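You operate a simulated robot arm through the tools that you are given. There is no shell and no other tool.

The job below is to be done with a simulated robot arm. You get a single attempt, and the scene is never put back.

JOB
Set the controls near the top of the steel workbench. At the end: the yellow tape measure stands where the silver steel cup stood; the voltage knob is turned to 12 V; the silver steel cup from the top of the steel workbench is on the black drip tray; the trim knob is turned to full left; the tester power switch is switched on; the brown carton (marked "FUSES") from the top of the steel workbench stands where the yellow tape measure stood; whatever was shut is shut again. Leave all else as you found it, and nothing knocked over. Set down upright: steel cup.

Only the result counts: the job must be done as asked and must still hold three seconds after the hand-in. Knocking over, shifting, dropping, spilling or breaking anything else fails it.

ROBOT AND FRAMES
A 7-joint arm with a two-finger parallel gripper, fixed in place. Base frame: the origin is at the foot of the arm, x ahead of it, y to its left, z up; the work surface is at about z = 0. Units: mm, degrees, N and s.
With the tool pointing down near the work surface it reaches from about 240 to 620 mm from the base axis. Its first joint turns from -66.0 to 66.0 degrees. Payload 2.6 kg.
Tool frame: the origin (TCP) lies between the finger pads and is the grasp point; the fingertips stand 30 mm ahead of it; z points along the fingers, y is the line along which they close. The gripper opens to 94 mm. The fingers are 28 mm wide and 10 mm thick; the gripper's body (50 by 96 mm) begins 55 mm behind the TCP.
Orientation is that of the tool frame in the base frame, as [roll, pitch, yaw] about the fixed x, y, z axes, in that order (R = Rz(yaw) Ry(pitch) Rx(roll)). With the fingers straight down and closing along the base's y, the tool's x points along the base's -x, its y along +y and its z along -z.

CONTROLS
- The arm moves only by the tool play_rows. Its argument "motion" is a list that holds one entry, the list of rows, each a list of 6 numbers: the shift along the base's x, y, z in mm, then the turn, a rotation vector about the base's x, y, z in degrees. In form: [[[tx, ty, tz, wx, wy, wz], ...]]. A call has 1 to 20 rows; each row shifts and turns the commanded pose from where the row before left it. "claw" is the closure, from 0 (fully open) to 1 (shut), set as the call begins (left out, the last holds). A row lasts 0.2 s, in which the tool goes at most 50 mm and 8.6 degrees; a call with a longer step from one row to the next is refused whole, and so is a gripper value outside its range. Where a pose cannot be reached the arm comes as near as it can. A force on the tool above 40 N (or 10 N above the force at the start of the call, whichever is more), or a blocked arm, ends the call early, and 0.2 s more pass. Each finger travels about 72 mm/s and halts on what it meets, pressing with about 25 N; the grip force reading is that of the motor and also rises with nothing between the fingers. The clock runs only during rows and for 0.2 s after the last one: add rows that do not move to give the fingers time. The reply holds the time, the measured pose of the TCP, the force on the tool along the base axes, the opening and the grip force, in the units named above and with some noise, with the torque about the TCP (base axes, N m) and any sound that the robot's microphone picked up, and new pictures: "show" is both (left out), scene, wrist or none.
- Cameras (640 x 400 px; columns grow to the right, rows downward): "scene" is fixed at [46.4, 443.6, 566.5]; the picture's right is [-0.66, -0.75, 0.00], its down [-0.43, 0.37, -0.82] and it looks along [0.62, -0.54, -0.57] (base axes); focal length 268 px, centre (320, 200). "wrist" rides on the gripper at [76, 14, -102] in the tool frame; the picture's right is [-0.18, 0.98, 0.00], its down [-0.75, -0.14, -0.64] and it looks along [-0.63, -0.12, 0.77] (tool axes); focal length 243 px, centre (320, 200). There is no depth. A picture from a camera that has moved, and an enlarged one, comes with that camera's place and axes in the base frame and with its lens.
- zoom(camera, box): a new picture of the part [left, top, right, bottom] of that camera's present view, enlarged. The clock stands still meanwhile.
- finish_job(): hands the job in; it is judged then, once.

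Places have to be worked out from the pictures, the camera data and where the tool is seen. Open the gripper and draw the arm clear of the work before you hand the job in, unless the task says otherwise.

The tools are called after "Emit:" by a JSON object that holds its "api" and its "payload". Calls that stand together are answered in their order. play_rows: Moves the arm, as the interface text tells. Its arguments: {"type":"object","properties":{"motion":{"type":"array"},"claw":{"type":"number"},"show":{"type":"string","enum":["both","scene","wrist","none"]}},"required":["motion"]} The other tools are called the same way: zoom (camera, box) takes an enlarged picture of a part of a camera's view; finish_job () hands the job in.

At the start:

```text
time: 0.0
eef_pos: [284.0, 223.3, 393.2]
tool_rot: [180.0, 0.0, 179.9]
force: [-0.2, -0.3, -0.6]
ft_torque: [0.0, 0.02, 0.0]
grip_width: 93.9
finger_force: 0.0
```

scene: 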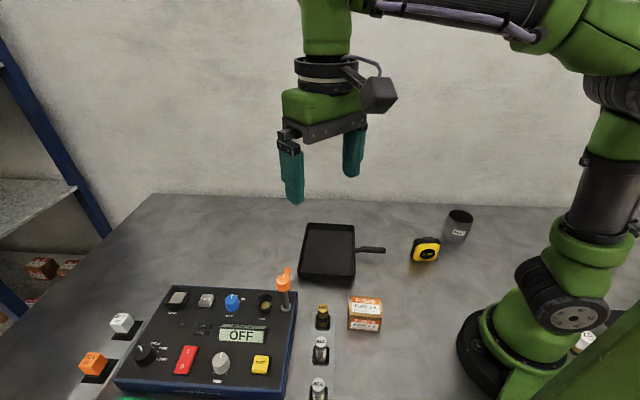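
wrist: 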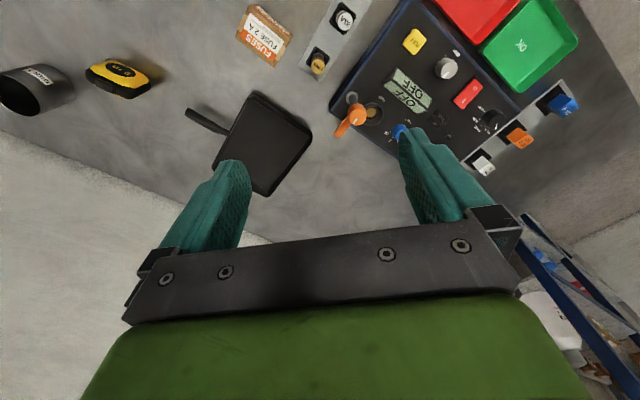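

I start by enlarging the views to identify the tester's controls and the objects.

Emit:
{"api": "zoom", "payload": {"camera": "scene", "box": [100, 270, 340, 400]}}

Emit:
{"api": "zoom", "payload": {"camera": "scene", "box": [280, 190, 500, 340]}}

Emit:
{"api": "zoom", "payload": {"camera": "wrist", "box": [320, 0, 600, 180]}}

Emit:
{"api": "zoom", "payload": {"camera": "wrist", "box": [0, 0, 320, 200]}}

```text
2.67 times, centred on (220, 335) of scene
camera zoom: at [46.4, 443.6, 566.5], right [-0.66, -0.75, 0.0], down [-0.43, 0.37, -0.82], along [0.62, -0.54, -0.57], focal length 714 px, centre (587, -160)
```

zoom: 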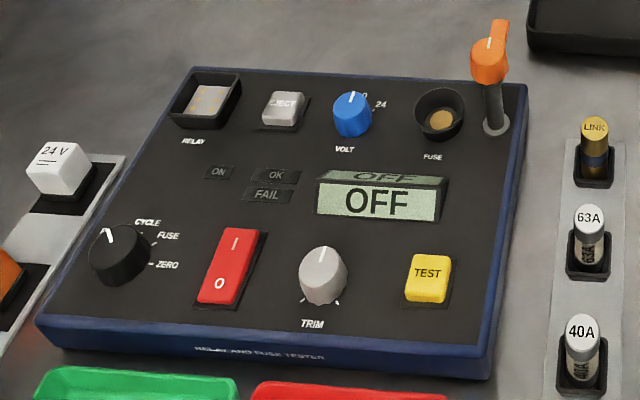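

```text
2.67 times, centred on (390, 265) of scene
camera zoom: at [46.4, 443.6, 566.5], right [-0.66, -0.75, 0.0], down [-0.43, 0.37, -0.82], along [0.62, -0.54, -0.57], focal length 714 px, centre (133, 27)
```

zoom: 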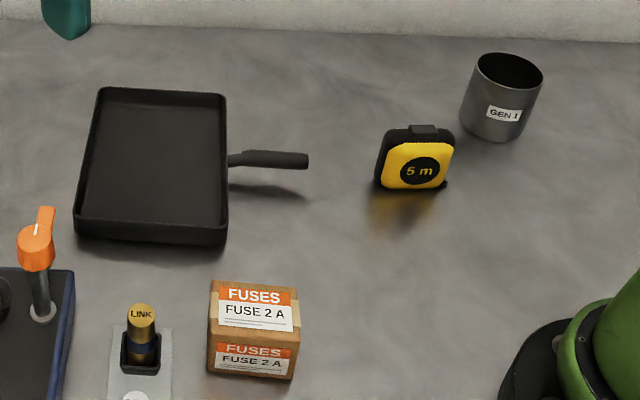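

```text
2.22 times, centred on (460, 90) of wrist
camera zoom: at [207.5, 238.6, 496.8], right [0.18, 0.98, 0.0], down [0.75, -0.14, 0.64], along [0.63, -0.12, -0.77], focal length 539 px, centre (9, 444)
```

zoom: 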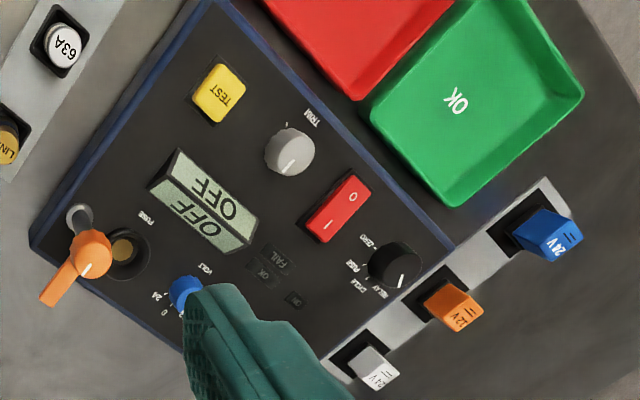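

```text
2.00 times, centred on (160, 100) of wrist
camera zoom: at [207.5, 238.6, 496.8], right [0.18, 0.98, 0.0], down [0.75, -0.14, 0.64], along [0.63, -0.12, -0.77], focal length 485 px, centre (640, 400)
```

zoom: 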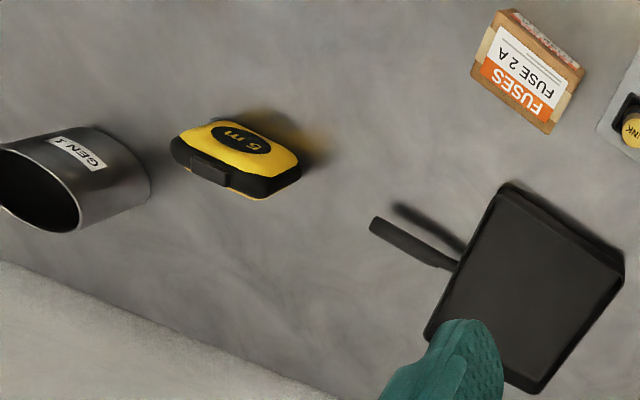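

The tester sits about x 270–450, y 250–480 with its front facing the scene camera; the volt knob is near (435, 352), trim near (337, 425), the switch near (385, 470). I move the wrist camera over the panel for a closer look.

Emit:
{"api": "play_rows", "payload": {"motion": [[[4, 32, -24, 0, 0, 0], [4, 32, -24, 0, 0, 0], [4, 32, -24, 0, 0, 0], [4, 32, -24, 0, 0, 0], [4, 24, -24, 0, 0, 0], [0, 0, 0, 0, 0, 0]]], "show": "both"}}

```text
time: 1.4
eef_pos: [303.5, 375.2, 270.8]
tool_rot: [180.0, 0.1, 179.9]
force: [0.0, 0.0, 0.1]
ft_torque: [0.01, -0.01, 0.0]
grip_width: 93.8
finger_force: 0.1
camera wrist: at [228.0, 390.1, 376.3], right [0.18, 0.98, 0.0], down [0.75, -0.14, 0.64], along [0.63, -0.12, -0.77], focal length 243 px, centre (320, 200)
```

scene: 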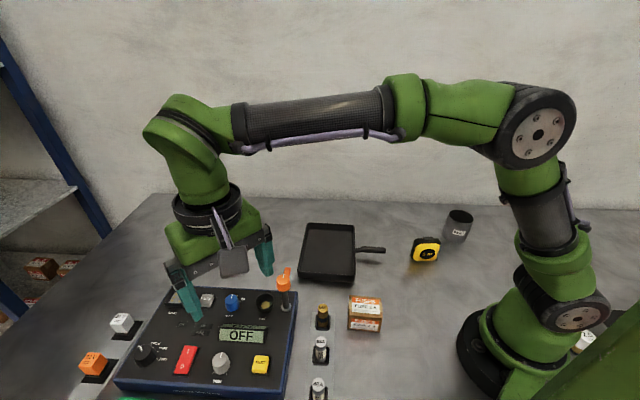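
wrist: 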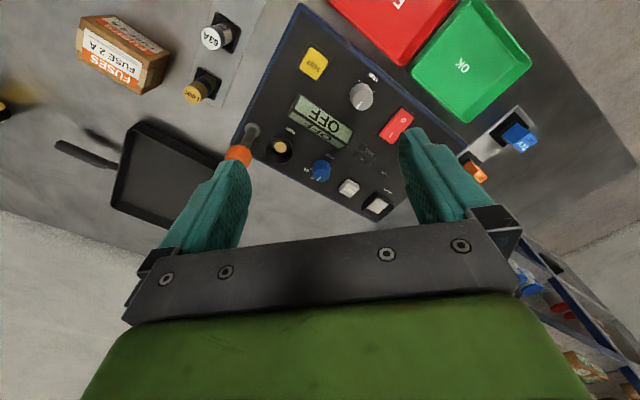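

Emit:
{"api": "zoom", "payload": {"camera": "wrist", "box": [240, 30, 440, 220]}}

Emit:
{"api": "zoom", "payload": {"camera": "wrist", "box": [280, 130, 360, 190]}}

Emit:
{"api": "zoom", "payload": {"camera": "scene", "box": [190, 280, 270, 330]}}

Emit:
{"api": "zoom", "payload": {"camera": "wrist", "box": [340, 70, 420, 150]}}

```text
2.11 times, centred on (340, 125) of wrist
camera zoom: at [228.0, 390.1, 376.3], right [0.18, 0.98, 0.0], down [0.75, -0.14, 0.64], along [0.63, -0.12, -0.77], focal length 511 px, centre (278, 358)
```

zoom: 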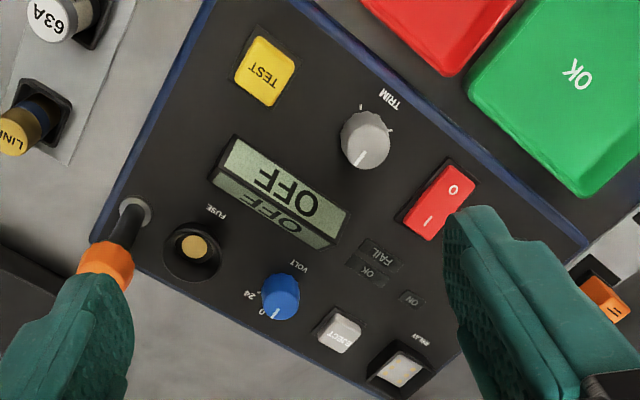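

```text
6.67 times, centred on (320, 160) of wrist
camera zoom: at [228.0, 390.1, 376.3], right [0.18, 0.98, 0.0], down [0.75, -0.14, 0.64], along [0.63, -0.12, -0.77], focal length 1618 px, centre (320, 467)
```

zoom: 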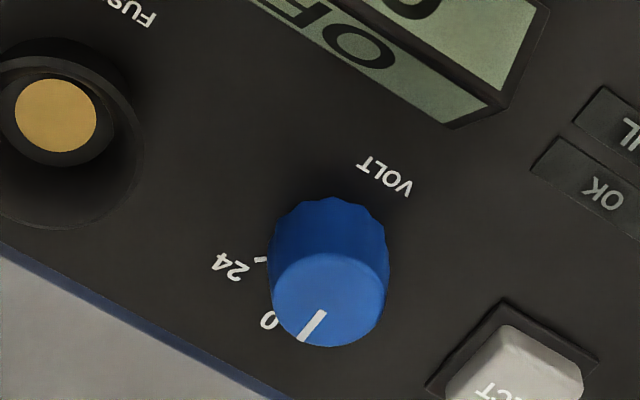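

```text
8.00 times, centred on (230, 305) of scene
camera zoom: at [46.4, 443.6, 566.5], right [-0.66, -0.75, 0.0], down [-0.43, 0.37, -0.82], along [0.62, -0.54, -0.57], focal length 2141 px, centre (1040, -640)
```

zoom: 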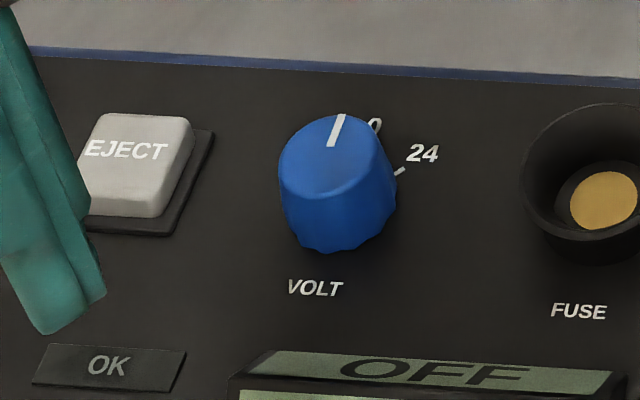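

```text
5.00 times, centred on (380, 110) of wrist
camera zoom: at [228.0, 390.1, 376.3], right [0.18, 0.98, 0.0], down [0.75, -0.14, 0.64], along [0.63, -0.12, -0.77], focal length 1213 px, centre (20, 650)
```

zoom: 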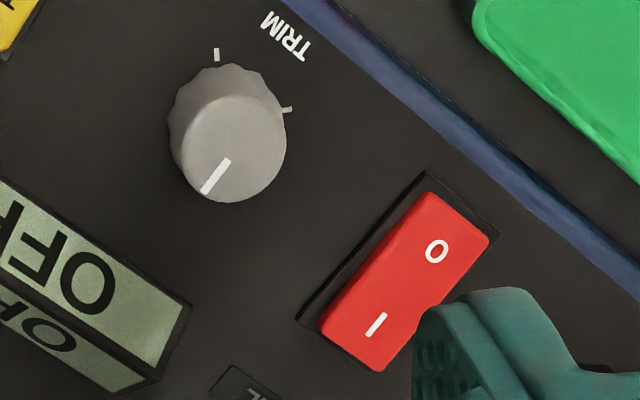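

The volt knob's pointer sits by the "0" mark, with "24" clockwise of it; any "12" mark must be hidden behind the knob. I rotate the wrist about 90° and move over the knob to look at its far side.

Emit:
{"api": "play_rows", "payload": {"motion": [[[12, -3, 0, 0, 0, 8.2], [12, -3, 0, 0, 0, 8.2], [12, -3, 0, 0, 0, 8.2], [12, -3, 0, 0, 0, 8.2], [12, -3, 0, 0, 0, 8.2], [12, -3, 0, 0, 0, 8.2], [12, -3, 0, 0, 0, 8.2], [12, -3, 0, 0, 0, 8.2], [12, -3, 0, 0, 0, 8.2], [12, -3, 0, 0, 0, 8.2], [12, -3, 0, 0, 0, 8.2], [0, 0, 0, 0, 0, 0]]], "show": "both"}}

```text
time: 4.0
eef_pos: [436.6, 343.1, 274.1]
tool_rot: [-180.0, 0.0, -89.7]
force: [0.8, -0.3, 0.8]
ft_torque: [-0.01, 0.02, 0.01]
grip_width: 94.1
finger_force: 0.1
camera wrist: at [422.3, 266.6, 377.5], right [-0.98, 0.18, 0.0], down [0.14, 0.75, 0.64], along [0.11, 0.63, -0.77], focal length 243 px, centre (320, 200)
```

scene: 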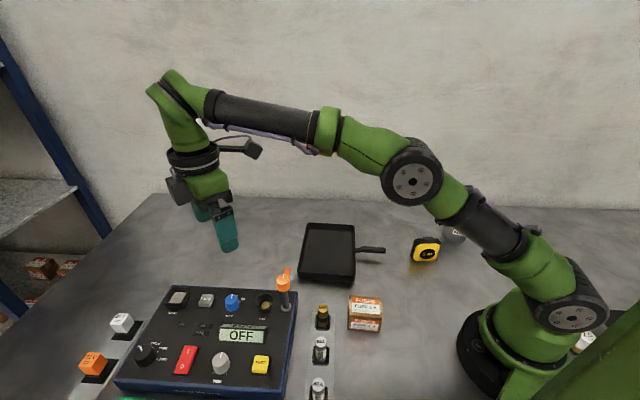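
wrist: 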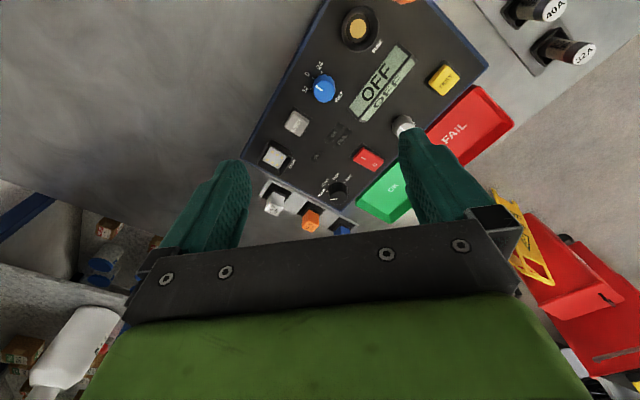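

Emit:
{"api": "zoom", "payload": {"camera": "wrist", "box": [280, 50, 370, 120]}}

Emit:
{"api": "zoom", "payload": {"camera": "wrist", "box": [240, 0, 500, 220]}}

Emit:
{"api": "zoom", "payload": {"camera": "scene", "box": [200, 255, 320, 330]}}

```text
5.71 times, centred on (325, 85) of wrist
camera zoom: at [422.3, 266.6, 377.5], right [-0.98, 0.18, 0.0], down [0.14, 0.75, 0.64], along [0.11, 0.63, -0.77], focal length 1386 px, centre (291, 857)
```

zoom: 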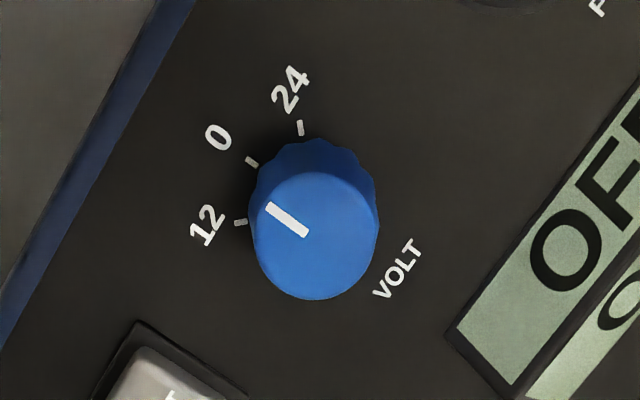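

```text
1.82 times, centred on (370, 110) of wrist
camera zoom: at [422.3, 266.6, 377.5], right [-0.98, 0.18, 0.0], down [0.14, 0.75, 0.64], along [0.11, 0.63, -0.77], focal length 441 px, centre (229, 364)
```

zoom: 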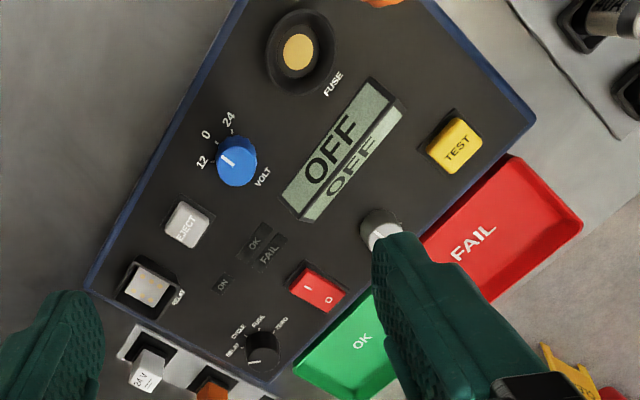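

```text
5.33 times, centred on (260, 292) of scene
camera zoom: at [46.4, 443.6, 566.5], right [-0.66, -0.75, 0.0], down [-0.43, 0.37, -0.82], along [0.62, -0.54, -0.57], focal length 1428 px, centre (640, -293)
```

zoom: 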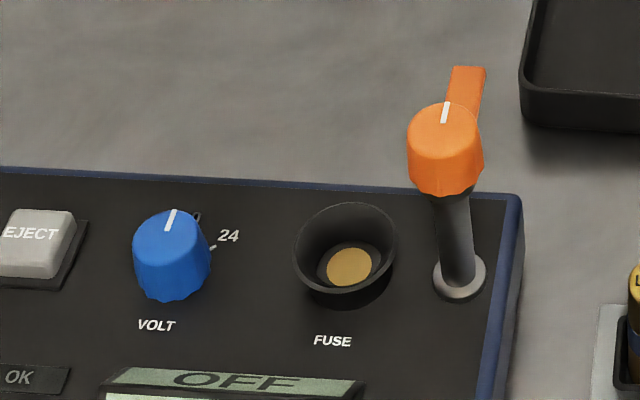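

Now the 12 mark is visible: ticks at 12 / 0 / 24 are 45° apart, the pointer is at 0, so the knob must turn 45° counter-clockwise seen from above. I put the knob axis at about (431.5, 353.5), top z≈70, panel z≈46; I turn the wrist back and come above the knob with half-closed fingers.

Emit:
{"api": "play_rows", "payload": {"motion": [[[-0.8, 1.9, -20, 0, 0, -8.2], [-0.8, 1.9, -20, 0, 0, -8.2], [-0.8, 1.9, -20, 0, 0, -8.2], [-0.8, 1.9, -20, 0, 0, -8.2], [-0.8, 1.9, -20, 0, 0, -8.2], [-0.5, 1.7, -20, 0, 0, -8.2], [0, 0, -20, 0, 0, 0], [0, 0, 0, 0, 0, 0]]], "claw": 0.45, "show": "both"}}

```text
time: 5.8
eef_pos: [430.0, 353.9, 133.7]
tool_rot: [-180.0, 0.0, -139.0]
force: [-0.1, 0.4, -0.4]
ft_torque: [0.0, 0.0, 0.0]
grip_width: 51.8
finger_force: 0.1
camera wrist: at [364.0, 315.3, 237.1], right [-0.51, 0.86, 0.0], down [0.66, 0.39, 0.64], along [0.55, 0.33, -0.77], focal length 243 px, centre (320, 200)
```

scene: 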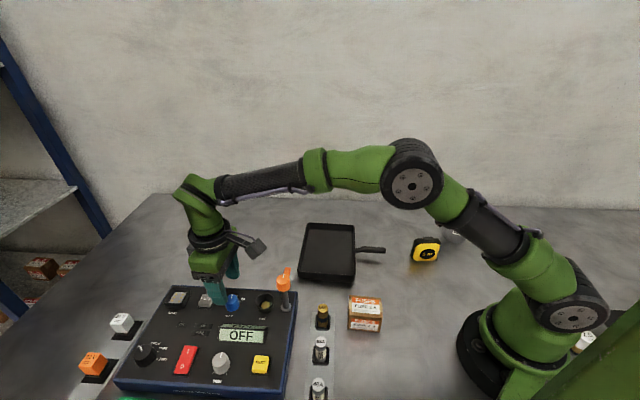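
wrist: 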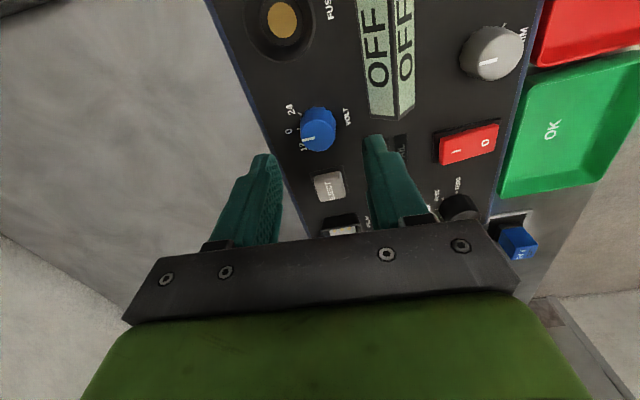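

The knob appears nearly centred beneath the fingers. I check it closely before going down.

Emit:
{"api": "zoom", "payload": {"camera": "wrist", "box": [270, 80, 370, 170]}}

Emit:
{"api": "zoom", "payload": {"camera": "wrist", "box": [420, 10, 540, 110]}}

Emit:
{"api": "zoom", "payload": {"camera": "wrist", "box": [420, 100, 540, 230]}}

```text
4.44 times, centred on (320, 125) of wrist
camera zoom: at [364.0, 315.3, 237.1], right [-0.51, 0.86, 0.0], down [0.66, 0.39, 0.64], along [0.55, 0.33, -0.77], focal length 1078 px, centre (320, 533)
```

zoom: 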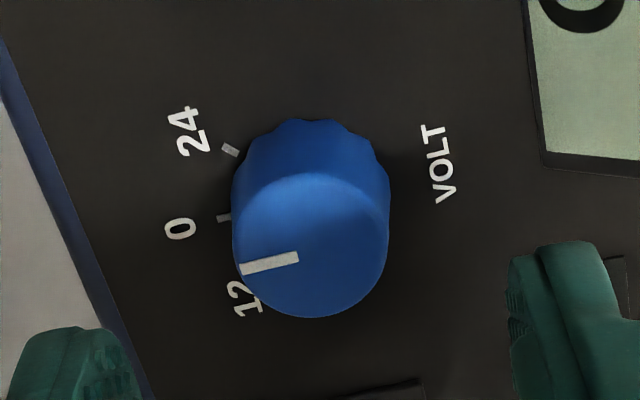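

```text
4.00 times, centred on (480, 60) of wrist
camera zoom: at [364.0, 315.3, 237.1], right [-0.51, 0.86, 0.0], down [0.66, 0.39, 0.64], along [0.55, 0.33, -0.77], focal length 970 px, centre (-320, 760)
```

zoom: 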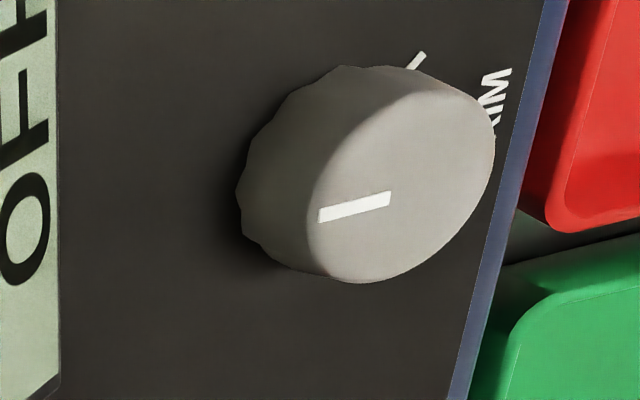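

```text
3.08 times, centred on (480, 165) of wrist
camera zoom: at [364.0, 315.3, 237.1], right [-0.51, 0.86, 0.0], down [0.66, 0.39, 0.64], along [0.55, 0.33, -0.77], focal length 746 px, centre (-172, 308)
```

zoom: 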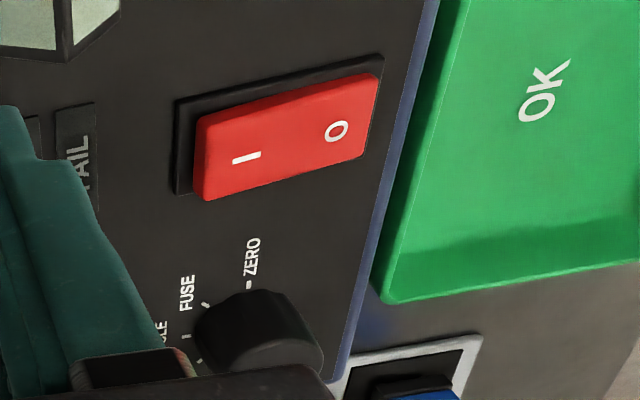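

Knob top centre computes to about (431, 354), 26 mm in diameter; the fingers are centred. I descend until the tips are a few mm above the panel.

Emit:
{"api": "play_rows", "payload": {"motion": [[[0, 0, -12, 0, 0, 0], [0, 0, -12, 0, 0, 0], [0, 0, -12, 0, 0, 0], [0, 0, -6, 0, 0, 0], [0, 0, -4, 0, 0, 0], [0, 0, -2, 0, 0, 0], [0, 0, 0, 0, 0, 0]]], "show": "both"}}

```text
time: 7.4
eef_pos: [430.7, 353.4, 84.8]
tool_rot: [180.0, 0.0, -139.0]
force: [0.3, -0.2, -0.5]
ft_torque: [0.01, 0.02, 0.02]
grip_width: 51.9
finger_force: 0.0
camera wrist: at [364.2, 315.0, 189.1], right [-0.51, 0.86, 0.0], down [0.66, 0.39, 0.64], along [0.55, 0.33, -0.77], focal length 243 px, centre (320, 200)
```

scene: 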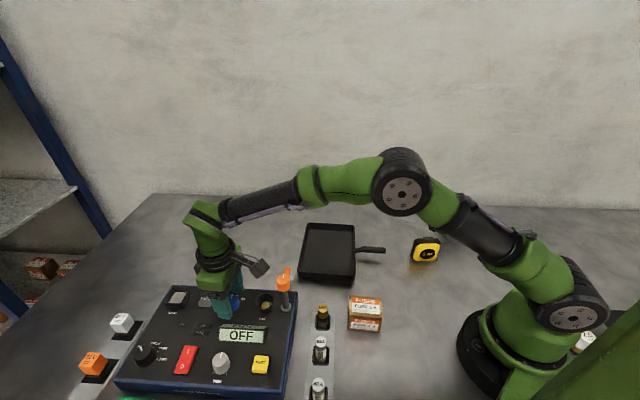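
wrist: 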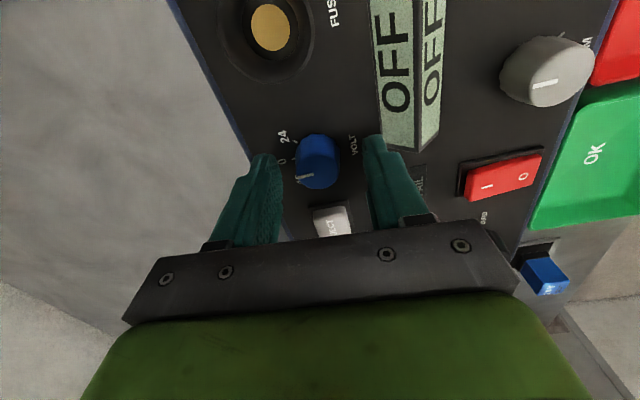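

Emit:
{"api": "zoom", "payload": {"camera": "wrist", "box": [240, 110, 420, 230]}}

Emit:
{"api": "zoom", "payload": {"camera": "scene", "box": [180, 250, 280, 330]}}

```text
3.33 times, centred on (330, 170) of wrist
camera zoom: at [364.2, 315.0, 189.1], right [-0.51, 0.86, 0.0], down [0.66, 0.39, 0.64], along [0.55, 0.33, -0.77], focal length 809 px, centre (287, 300)
```

zoom: 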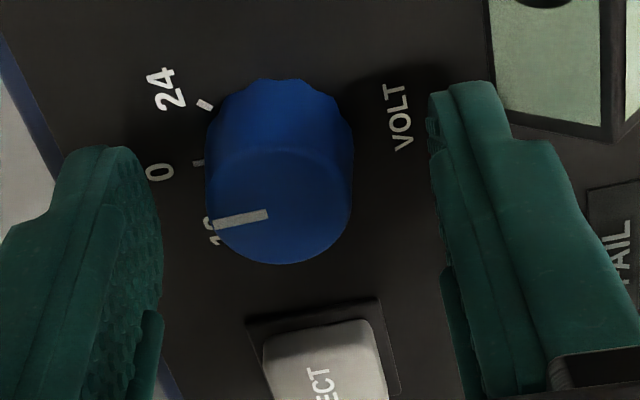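

```text
5.00 times, centred on (230, 290) of scene
camera zoom: at [46.4, 443.6, 566.5], right [-0.66, -0.75, 0.0], down [-0.43, 0.37, -0.82], along [0.62, -0.54, -0.57], focal length 1338 px, centre (770, -250)
```

zoom: 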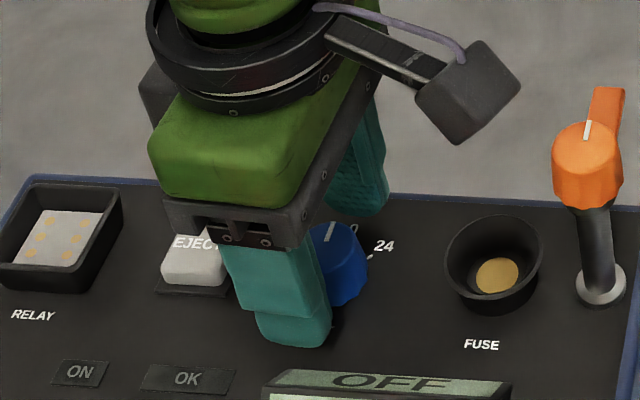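

The knob is between the fingers. I close on it.

Emit:
{"api": "play_rows", "payload": {"motion": [[[0, 0, 0, 0, 0, 0], [0, 0, 0, 0, 0, 0], [0, 0, 0, 0, 0, 0]]], "claw": 1.0, "show": "wrist"}}

```text
time: 8.2
eef_pos: [432.5, 353.8, 85.8]
tool_rot: [-179.8, 0.0, -139.0]
force: [5.2, -5.1, -0.7]
ft_torque: [-0.12, -0.09, -0.02]
grip_width: 26.3
finger_force: 44.8
camera wrist: at [365.0, 314.1, 189.1], right [-0.51, 0.86, 0.0], down [0.66, 0.39, 0.64], along [0.56, 0.32, -0.77], focal length 243 px, centre (320, 200)
```

wrist: 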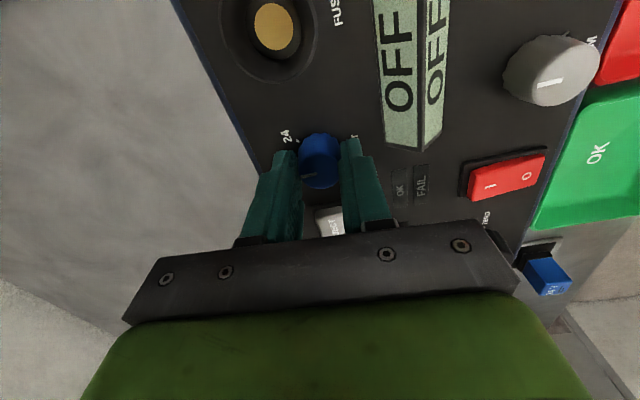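

The grip holds at 26.3 mm, matching the knob, with a small side load. I ease the offset and turn 45° counter-clockwise.

Emit:
{"api": "play_rows", "payload": {"motion": [[[0.6, -0.6, 0, 0, 0, 0], [0, 0, 0, 0, 0, 7.5], [0, 0, 0, 0, 0, 7.5], [0, 0, 0, 0, 0, 7.5], [0, 0, 0, 0, 0, 7.5], [0, 0, 0, 0, 0, 7.5], [0, 0, 0, 0, 0, 7.5], [0, 0, 0, 0, 0, 0], [0, 0, 0, 0, 0, 0]]], "show": "both"}}

```text
time: 10.2
eef_pos: [431.3, 352.7, 85.4]
tool_rot: [-179.7, 0.0, -94.0]
force: [7.5, -17.6, 6.5]
ft_torque: [-0.17, -0.17, -0.44]
grip_width: 25.8
finger_force: 44.6
camera wrist: at [413.0, 278.0, 189.2], right [-0.97, 0.25, 0.0], down [0.19, 0.74, 0.64], along [0.16, 0.62, -0.77], focal length 243 px, centre (320, 200)
```

scene: 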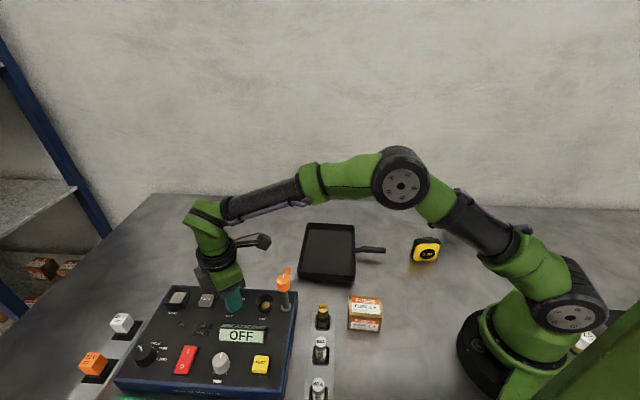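
wrist: 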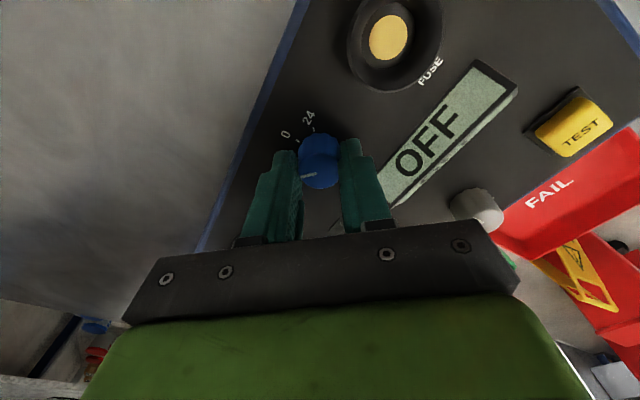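

Emit:
{"api": "zoom", "payload": {"camera": "wrist", "box": [260, 100, 390, 210]}}

```text
3.64 times, centred on (325, 155) of wrist
camera zoom: at [413.0, 278.0, 189.2], right [-0.97, 0.25, 0.0], down [0.19, 0.74, 0.64], along [0.16, 0.62, -0.77], focal length 882 px, centre (302, 364)
```

zoom: 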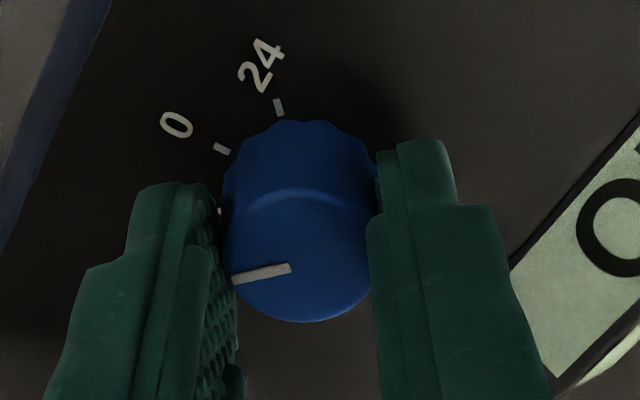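

The pointer now points at about −2° in base axes, right where the 12 tick was. I open the fingers and rise a little to check the result.

Emit:
{"api": "play_rows", "payload": {"motion": [[[0, 0, 0, 0, 0, 0], [0, 0, 0, 0, 0, 0], [0, 0, 15, 0, 0, 0], [0, 0, 25, 0, 0, 0], [0, 0, 25, 0, 0, 0], [0, 0, 25, 0, 0, 0], [0, 0, 0, 0, 0, 0]]], "claw": 0.45, "show": "both"}}

Emit:
{"api": "zoom", "payload": {"camera": "wrist", "box": [260, 60, 390, 170]}}

```text
time: 11.8
eef_pos: [430.8, 355.2, 174.8]
tool_rot: [180.0, 0.0, -93.9]
force: [0.7, 0.0, 0.3]
ft_torque: [0.01, 0.01, 0.03]
grip_width: 51.6
finger_force: 0.1
camera wrist: at [411.9, 280.3, 279.5], right [-0.97, 0.25, 0.0], down [0.19, 0.74, 0.64], along [0.16, 0.62, -0.77], focal length 243 px, centre (320, 200)
```

scene: 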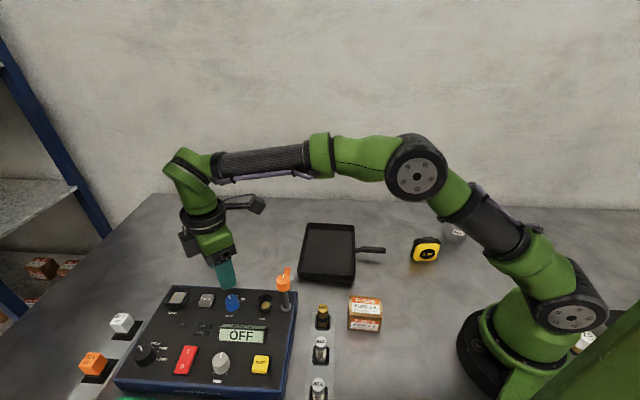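
wrist: 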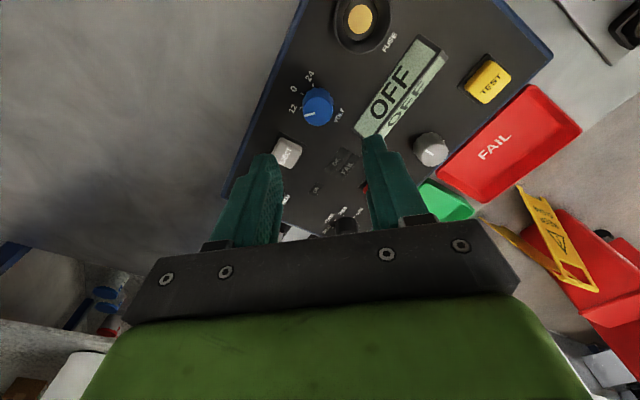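

```text
3.64 times, centred on (325, 115) of wrist
camera zoom: at [411.9, 280.3, 279.5], right [-0.97, 0.25, 0.0], down [0.19, 0.74, 0.64], along [0.16, 0.62, -0.77], focal length 882 px, centre (302, 509)
```

zoom: 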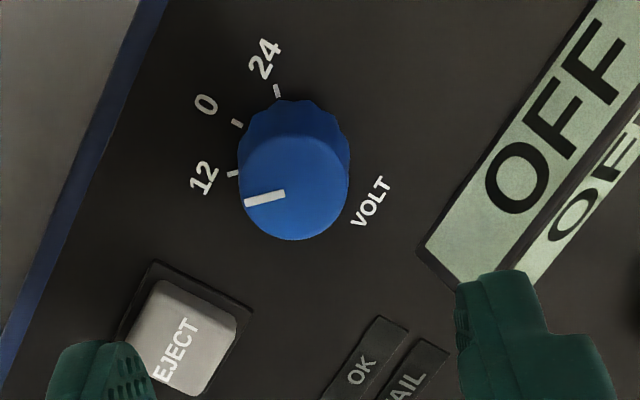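

The pointer is on 12. Next is the trim knob near (333, 421): its end marks lie 135° either side of up, so full left is a 135° counter-clockwise turn. I move over it with the wrist turned back for the first bite.

Emit:
{"api": "play_rows", "payload": {"motion": [[[-12.2, 8, -3, 0, 0, -8.2], [-12.2, 8, -3, 0, 0, -8.2], [-12.2, 8, -3, 0, 0, -8.2], [-12.2, 8, -3, 0, 0, -8.2], [-12.2, 8, -3, 0, 0, -8.2], [-12.2, 8, -3, 0, 0, -8.2], [-12.2, 8, -3, 0, 0, -8.2], [-12.2, 8, -3, 0, 0, -8.2], [0, 0, 0, 0, 0, 0]]], "claw": 0.57, "show": "both"}}

Emit:
{"api": "zoom", "payload": {"camera": "wrist", "box": [240, 60, 420, 200]}}

```text
time: 13.8
eef_pos: [334.1, 416.4, 151.3]
tool_rot: [-180.0, -0.1, -159.6]
force: [0.7, -0.1, 0.0]
ft_torque: [0.03, -0.05, -0.01]
grip_width: 40.4
finger_force: 0.1
camera wrist: at [258.3, 404.2, 253.6], right [-0.17, 0.99, 0.0], down [0.76, 0.13, 0.64], along [0.63, 0.11, -0.77], focal length 243 px, centre (320, 200)
```

scene: 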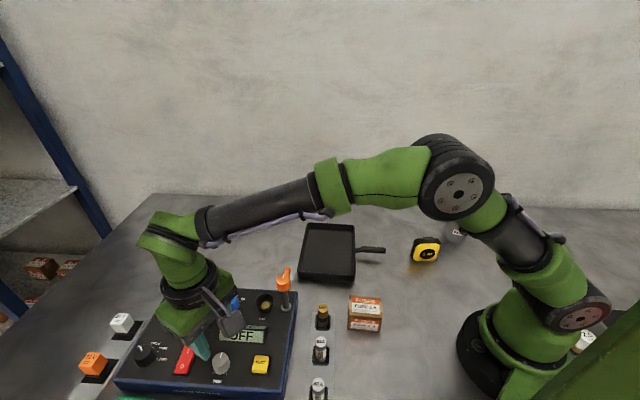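
wrist: 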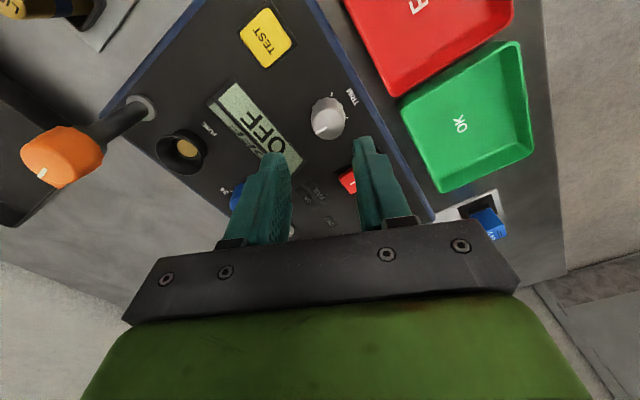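

```text
2.86 times, centred on (330, 130) of wrist
camera zoom: at [258.3, 404.2, 253.6], right [-0.17, 0.99, 0.0], down [0.76, 0.13, 0.64], along [0.63, 0.11, -0.77], focal length 693 px, centre (291, 400)
```

zoom: 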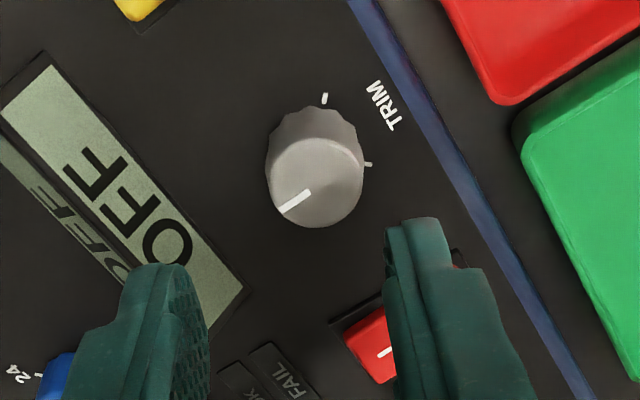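

The trim knob's centre computes to (332.6, 423.6), consistent with its two end ticks. I centre over it and descend to the same height as before.

Emit:
{"api": "play_rows", "payload": {"motion": [[[-1.9, 6.8, 0, 0, 0, 0], [0, 0, -15, 0, 0, 0], [0, 0, -15, 0, 0, 0], [0, 0, -15, 0, 0, 0], [0, 0, -12, 0, 0, 0], [0, 0, -6, 0, 0, 0], [0, 0, -3, 0, 0, 0], [0, 0, 0, 0, 0, 0]]], "show": "both"}}

Emit:
{"api": "zoom", "payload": {"camera": "wrist", "box": [240, 80, 420, 220]}}

```text
time: 15.6
eef_pos: [332.0, 423.8, 85.8]
tool_rot: [-180.0, -0.1, -159.6]
force: [0.4, -0.4, 0.3]
ft_torque: [0.01, 0.01, 0.01]
grip_width: 40.6
finger_force: 0.1
camera wrist: at [256.3, 411.7, 189.0], right [-0.17, 0.99, 0.0], down [0.76, 0.13, 0.64], along [0.63, 0.11, -0.77], focal length 243 px, centre (320, 200)
```

scene: 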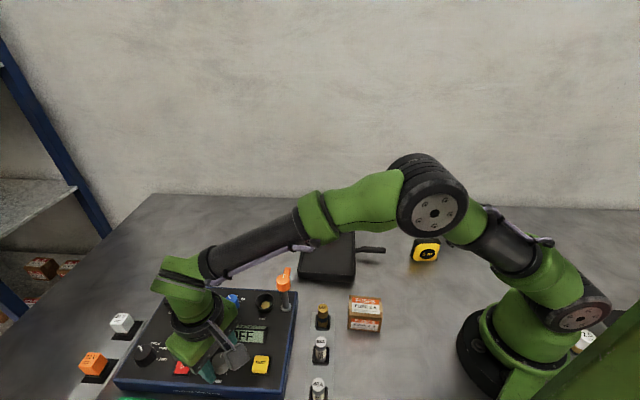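
wrist: 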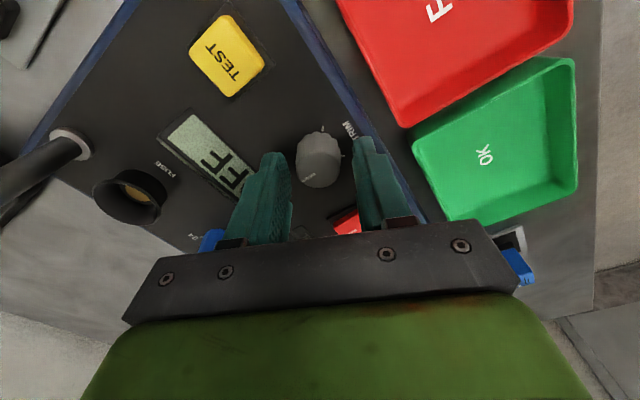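

```text
2.86 times, centred on (330, 150) of wrist
camera zoom: at [256.3, 411.7, 189.0], right [-0.17, 0.99, 0.0], down [0.76, 0.13, 0.64], along [0.63, 0.11, -0.77], focal length 693 px, centre (291, 343)
```

zoom: 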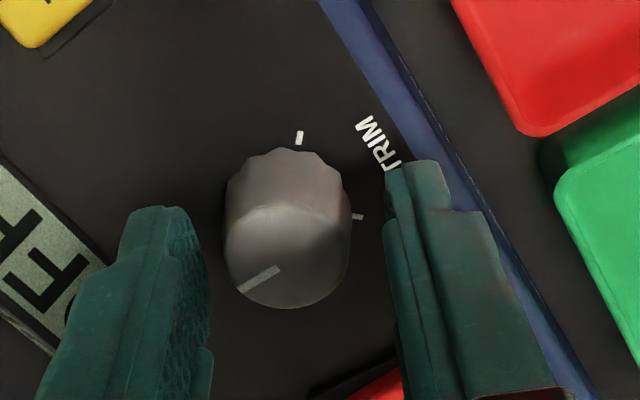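

The knob is centred within about a millimetre. I grip it.

Emit:
{"api": "play_rows", "payload": {"motion": [[[0, 0, 0, 0, 0, 0], [0, 0, 0, 0, 0, 0], [0, 0, 0, 0, 0, 0]]], "claw": 1.0, "show": "none"}}

```text
time: 16.4
eef_pos: [334.3, 424.3, 85.0]
tool_rot: [-179.9, 0.0, -159.6]
force: [2.2, -5.6, 0.3]
ft_torque: [-0.27, 0.16, -0.03]
grip_width: 26.1
finger_force: 45.4
```

Gripped at 26.1 mm. I ease the side load and turn 70° counter-clockwise.

Emit:
{"api": "play_rows", "payload": {"motion": [[[0.2, -0.6, 0, 0, 0, 0], [0, 0, 0, 0, 0, 7.8], [0, 0, 0, 0, 0, 7.8], [0, 0, 0, 0, 0, 7.8], [0, 0, 0, 0, 0, 7.8], [0, 0, 0, 0, 0, 7.8], [0, 0, 0, 0, 0, 7.8], [0, 0, 0, 0, 0, 7.8], [0, 0, 0, 0, 0, 7.8], [0, 0, 0, 0, 0, 7.8], [0, 0, 0, 0, 0, 0]]], "show": "wrist"}}

Emit:
{"api": "zoom", "payload": {"camera": "wrist", "box": [240, 80, 420, 220]}}

```text
time: 18.8
eef_pos: [333.5, 423.1, 85.8]
tool_rot: [-179.9, 0.0, -89.2]
force: [14.8, 0.6, -6.6]
ft_torque: [0.93, -0.4, 0.01]
grip_width: 26.5
finger_force: 44.8
camera wrist: at [319.8, 347.6, 189.0], right [-0.99, 0.17, 0.0], down [0.13, 0.76, 0.64], along [0.11, 0.63, -0.77], focal length 243 px, centre (320, 200)
```

wrist: 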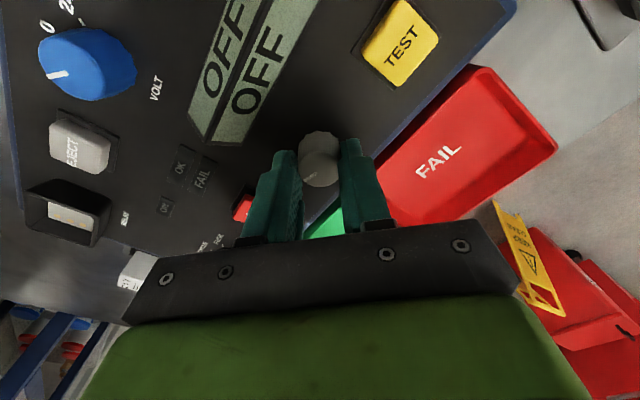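

```text
2.86 times, centred on (330, 150) of wrist
camera zoom: at [319.8, 347.6, 189.0], right [-0.99, 0.17, 0.0], down [0.13, 0.76, 0.64], along [0.11, 0.63, -0.77], focal length 693 px, centre (291, 343)
```

zoom: 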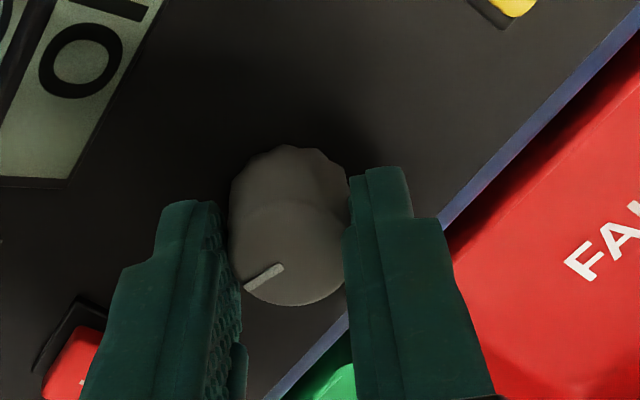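

The knob followed the 70° turn. I open, swing back 70°, and take a second bite.

Emit:
{"api": "play_rows", "payload": {"motion": [[[0.5, 0, 0, 0, 0, 0], [0, 0, 0, 0, 0, 0], [0, 0, 0, 0, 0, -7.8], [0, 0, 0, 0, 0, -7.8], [0, 0, 0, 0, 0, -7.8], [0, 0, 0, 0, 0, -7.8], [0, 0, 0, 0, 0, -7.8], [0, 0, 0, 0, 0, -7.8], [0, 0, 0, 0, 0, -7.8], [0, 0, 0, 0, 0, -7.8], [0, 0, 0, 0, 0, -7.8], [0, 0, 0, 0, 0, 0]]], "claw": 0.57, "show": "wrist"}}

Emit:
{"api": "zoom", "payload": {"camera": "wrist", "box": [240, 80, 420, 220]}}

```text
time: 21.4
eef_pos: [331.6, 425.1, 86.7]
tool_rot: [-180.0, -0.1, -159.7]
force: [0.1, 0.0, -0.5]
ft_torque: [0.03, -0.01, -0.01]
grip_width: 40.4
finger_force: 0.1
camera wrist: at [256.2, 411.6, 189.0], right [-0.17, 0.99, 0.0], down [0.76, 0.13, 0.64], along [0.63, 0.11, -0.77], focal length 243 px, centre (320, 200)
```

wrist: 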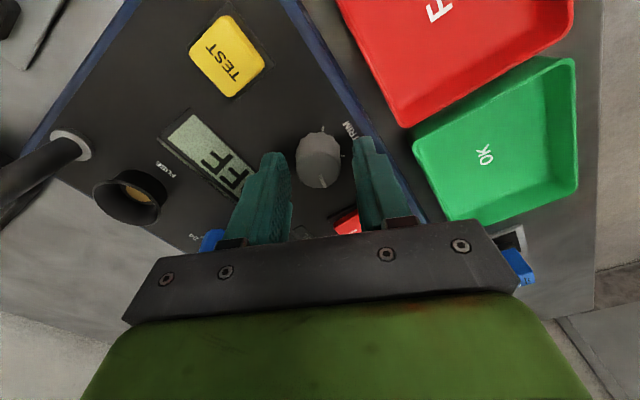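

```text
2.86 times, centred on (330, 150) of wrist
camera zoom: at [256.2, 411.6, 189.0], right [-0.17, 0.99, 0.0], down [0.76, 0.13, 0.64], along [0.63, 0.11, -0.77], focal length 693 px, centre (291, 343)
```

zoom: 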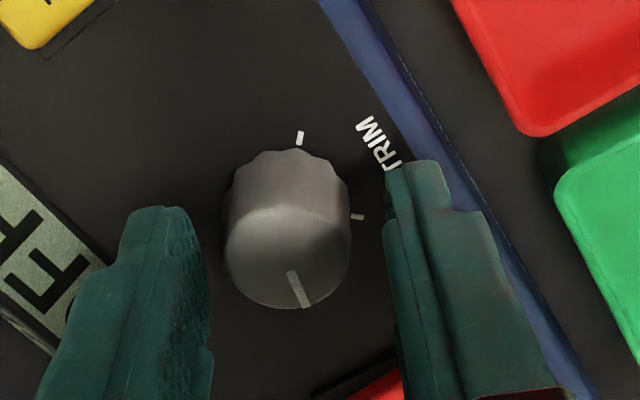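

The pointer is now at about +30°; about 60° remain to the left end tick at 90°. I grip again and turn 60°.

Emit:
{"api": "play_rows", "payload": {"motion": [[[0, 0, 0, 0, 0, 0], [0, 0, 0, 0, 0, 0], [0, 0, 0, 0, 0, 0], [0, 0, 0, 0, 0, 7.5], [0, 0, 0, 0, 0, 7.5], [0, 0, 0, 0, 0, 7.5], [0, 0, 0, 0, 0, 7.5], [0, 0, 0, 0, 0, 7.5], [0, 0, 0, 0, 0, 7.5], [0, 0, 0, 0, 0, 7.5], [0, 0, 0, 0, 0, 7.5], [0, 0, 0, 0, 0, 0]]], "claw": 1.0, "show": "wrist"}}

Emit:
{"api": "zoom", "payload": {"camera": "wrist", "box": [240, 80, 420, 220]}}

```text
time: 24.0
eef_pos: [333.2, 424.0, 85.5]
tool_rot: [180.0, 0.0, -99.5]
force: [-1.9, -19.1, 8.7]
ft_torque: [-0.07, 0.05, -0.18]
grip_width: 26.2
finger_force: 45.2
camera wrist: at [306.7, 351.2, 188.9], right [-0.94, 0.34, 0.0], down [0.26, 0.72, 0.64], along [0.22, 0.6, -0.77], focal length 243 px, centre (320, 200)
```

wrist: 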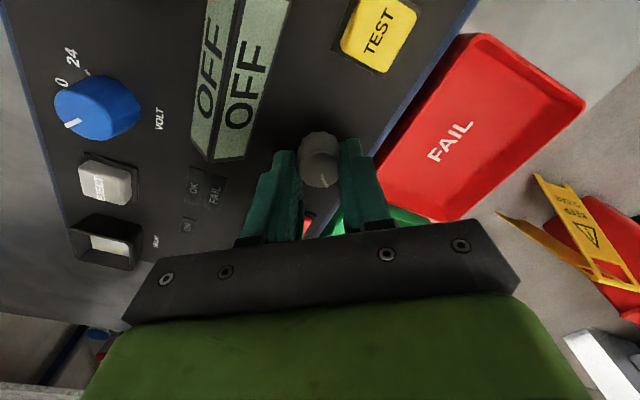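

```text
2.86 times, centred on (330, 150) of wrist
camera zoom: at [306.7, 351.2, 188.9], right [-0.94, 0.34, 0.0], down [0.26, 0.72, 0.64], along [0.22, 0.6, -0.77], focal length 693 px, centre (291, 343)
```

zoom: 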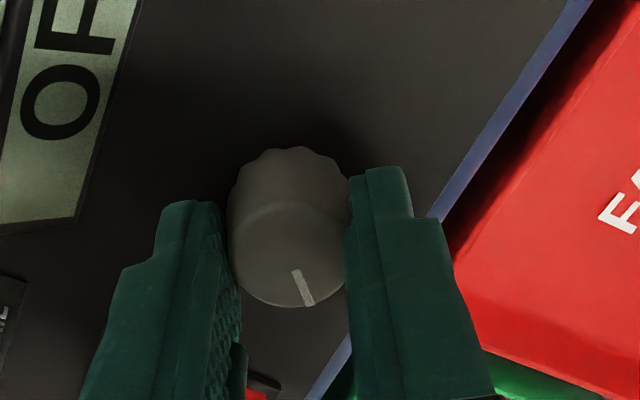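

The pointer is near 90°. I add 8° more to make sure it reaches its end stop, watching the torque.

Emit:
{"api": "play_rows", "payload": {"motion": [[[0, 0, 0, 0, 0, 4], [0, 0, 0, 0, 0, 4], [0, 0, 0, 0, 0, 0], [0, 0, 0, 0, 0, 0]]], "show": "wrist"}}

Emit:
{"api": "zoom", "payload": {"camera": "wrist", "box": [240, 80, 420, 220]}}

```text
time: 25.0
eef_pos: [332.9, 424.2, 85.1]
tool_rot: [-179.8, 0.2, -91.4]
force: [11.3, 9.1, -4.3]
ft_torque: [0.19, -0.3, -0.26]
grip_width: 26.1
finger_force: 44.7
camera wrist: at [316.9, 349.1, 188.6], right [-0.98, 0.21, 0.0], down [0.16, 0.75, 0.65], along [0.14, 0.63, -0.76], focal length 243 px, centre (320, 200)
```

wrist: 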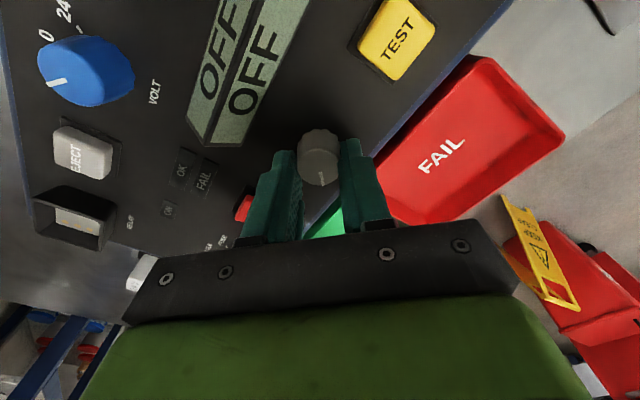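

```text
2.86 times, centred on (330, 150) of wrist
camera zoom: at [316.9, 349.1, 188.6], right [-0.98, 0.21, 0.0], down [0.16, 0.75, 0.65], along [0.14, 0.63, -0.76], focal length 693 px, centre (291, 343)
```

zoom: 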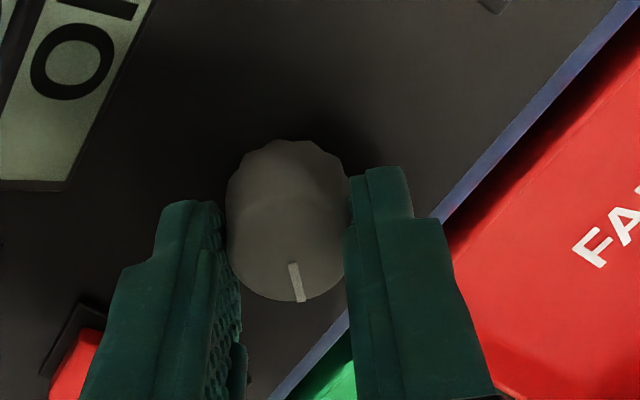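

The pointer stayed at about 88–90° while the gripper slipped a few degrees, so the knob is on its left stop. I release and rise to verify.

Emit:
{"api": "play_rows", "payload": {"motion": [[[0, 0, 0, 0, 0, 0], [0, 0, 0, 0, 0, 0], [0, 0, 15, 0, 0, 0], [0, 0, 25, 0, 0, 0], [0, 0, 25, 0, 0, 0], [0, 0, 0, 0, 0, 0]]], "claw": 0.5, "show": "both"}}

Emit:
{"api": "zoom", "payload": {"camera": "wrist", "box": [240, 60, 420, 200]}}

```text
time: 26.4
eef_pos: [331.1, 423.7, 150.7]
tool_rot: [-180.0, 0.0, -91.5]
force: [-0.5, -0.2, -0.5]
ft_torque: [0.01, 0.02, 0.02]
grip_width: 47.0
finger_force: 0.0
camera wrist: at [315.7, 347.9, 254.2], right [-0.98, 0.21, 0.0], down [0.16, 0.75, 0.64], along [0.14, 0.63, -0.77], focal length 243 px, centre (320, 200)
```

scene: 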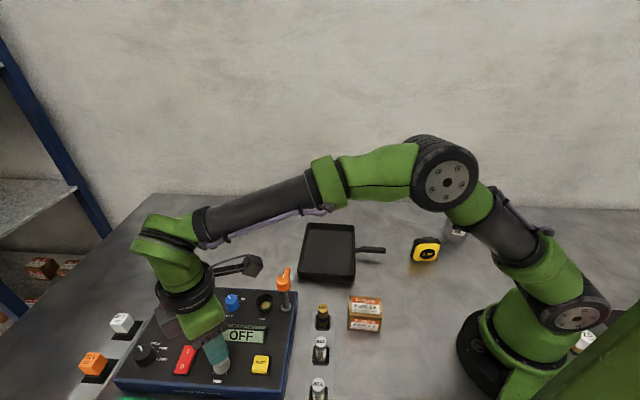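
wrist: 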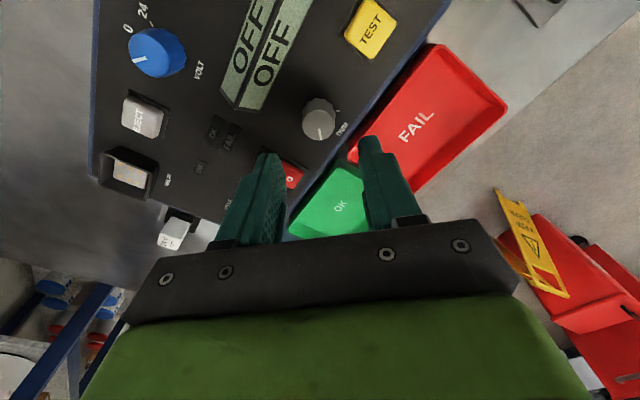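

```text
2.86 times, centred on (330, 130) of wrist
camera zoom: at [315.7, 347.9, 254.2], right [-0.98, 0.21, 0.0], down [0.16, 0.75, 0.64], along [0.14, 0.63, -0.77], focal length 693 px, centre (291, 400)
```

zoom: 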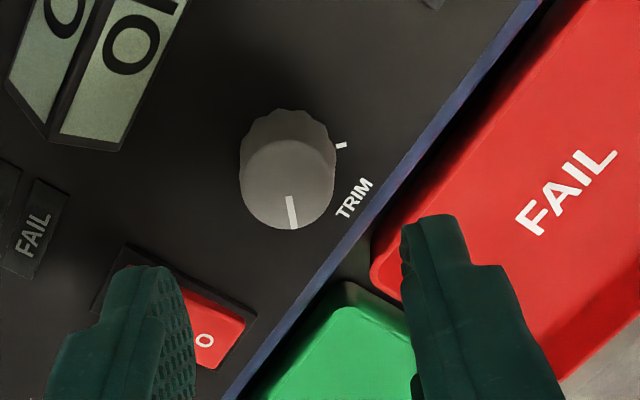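

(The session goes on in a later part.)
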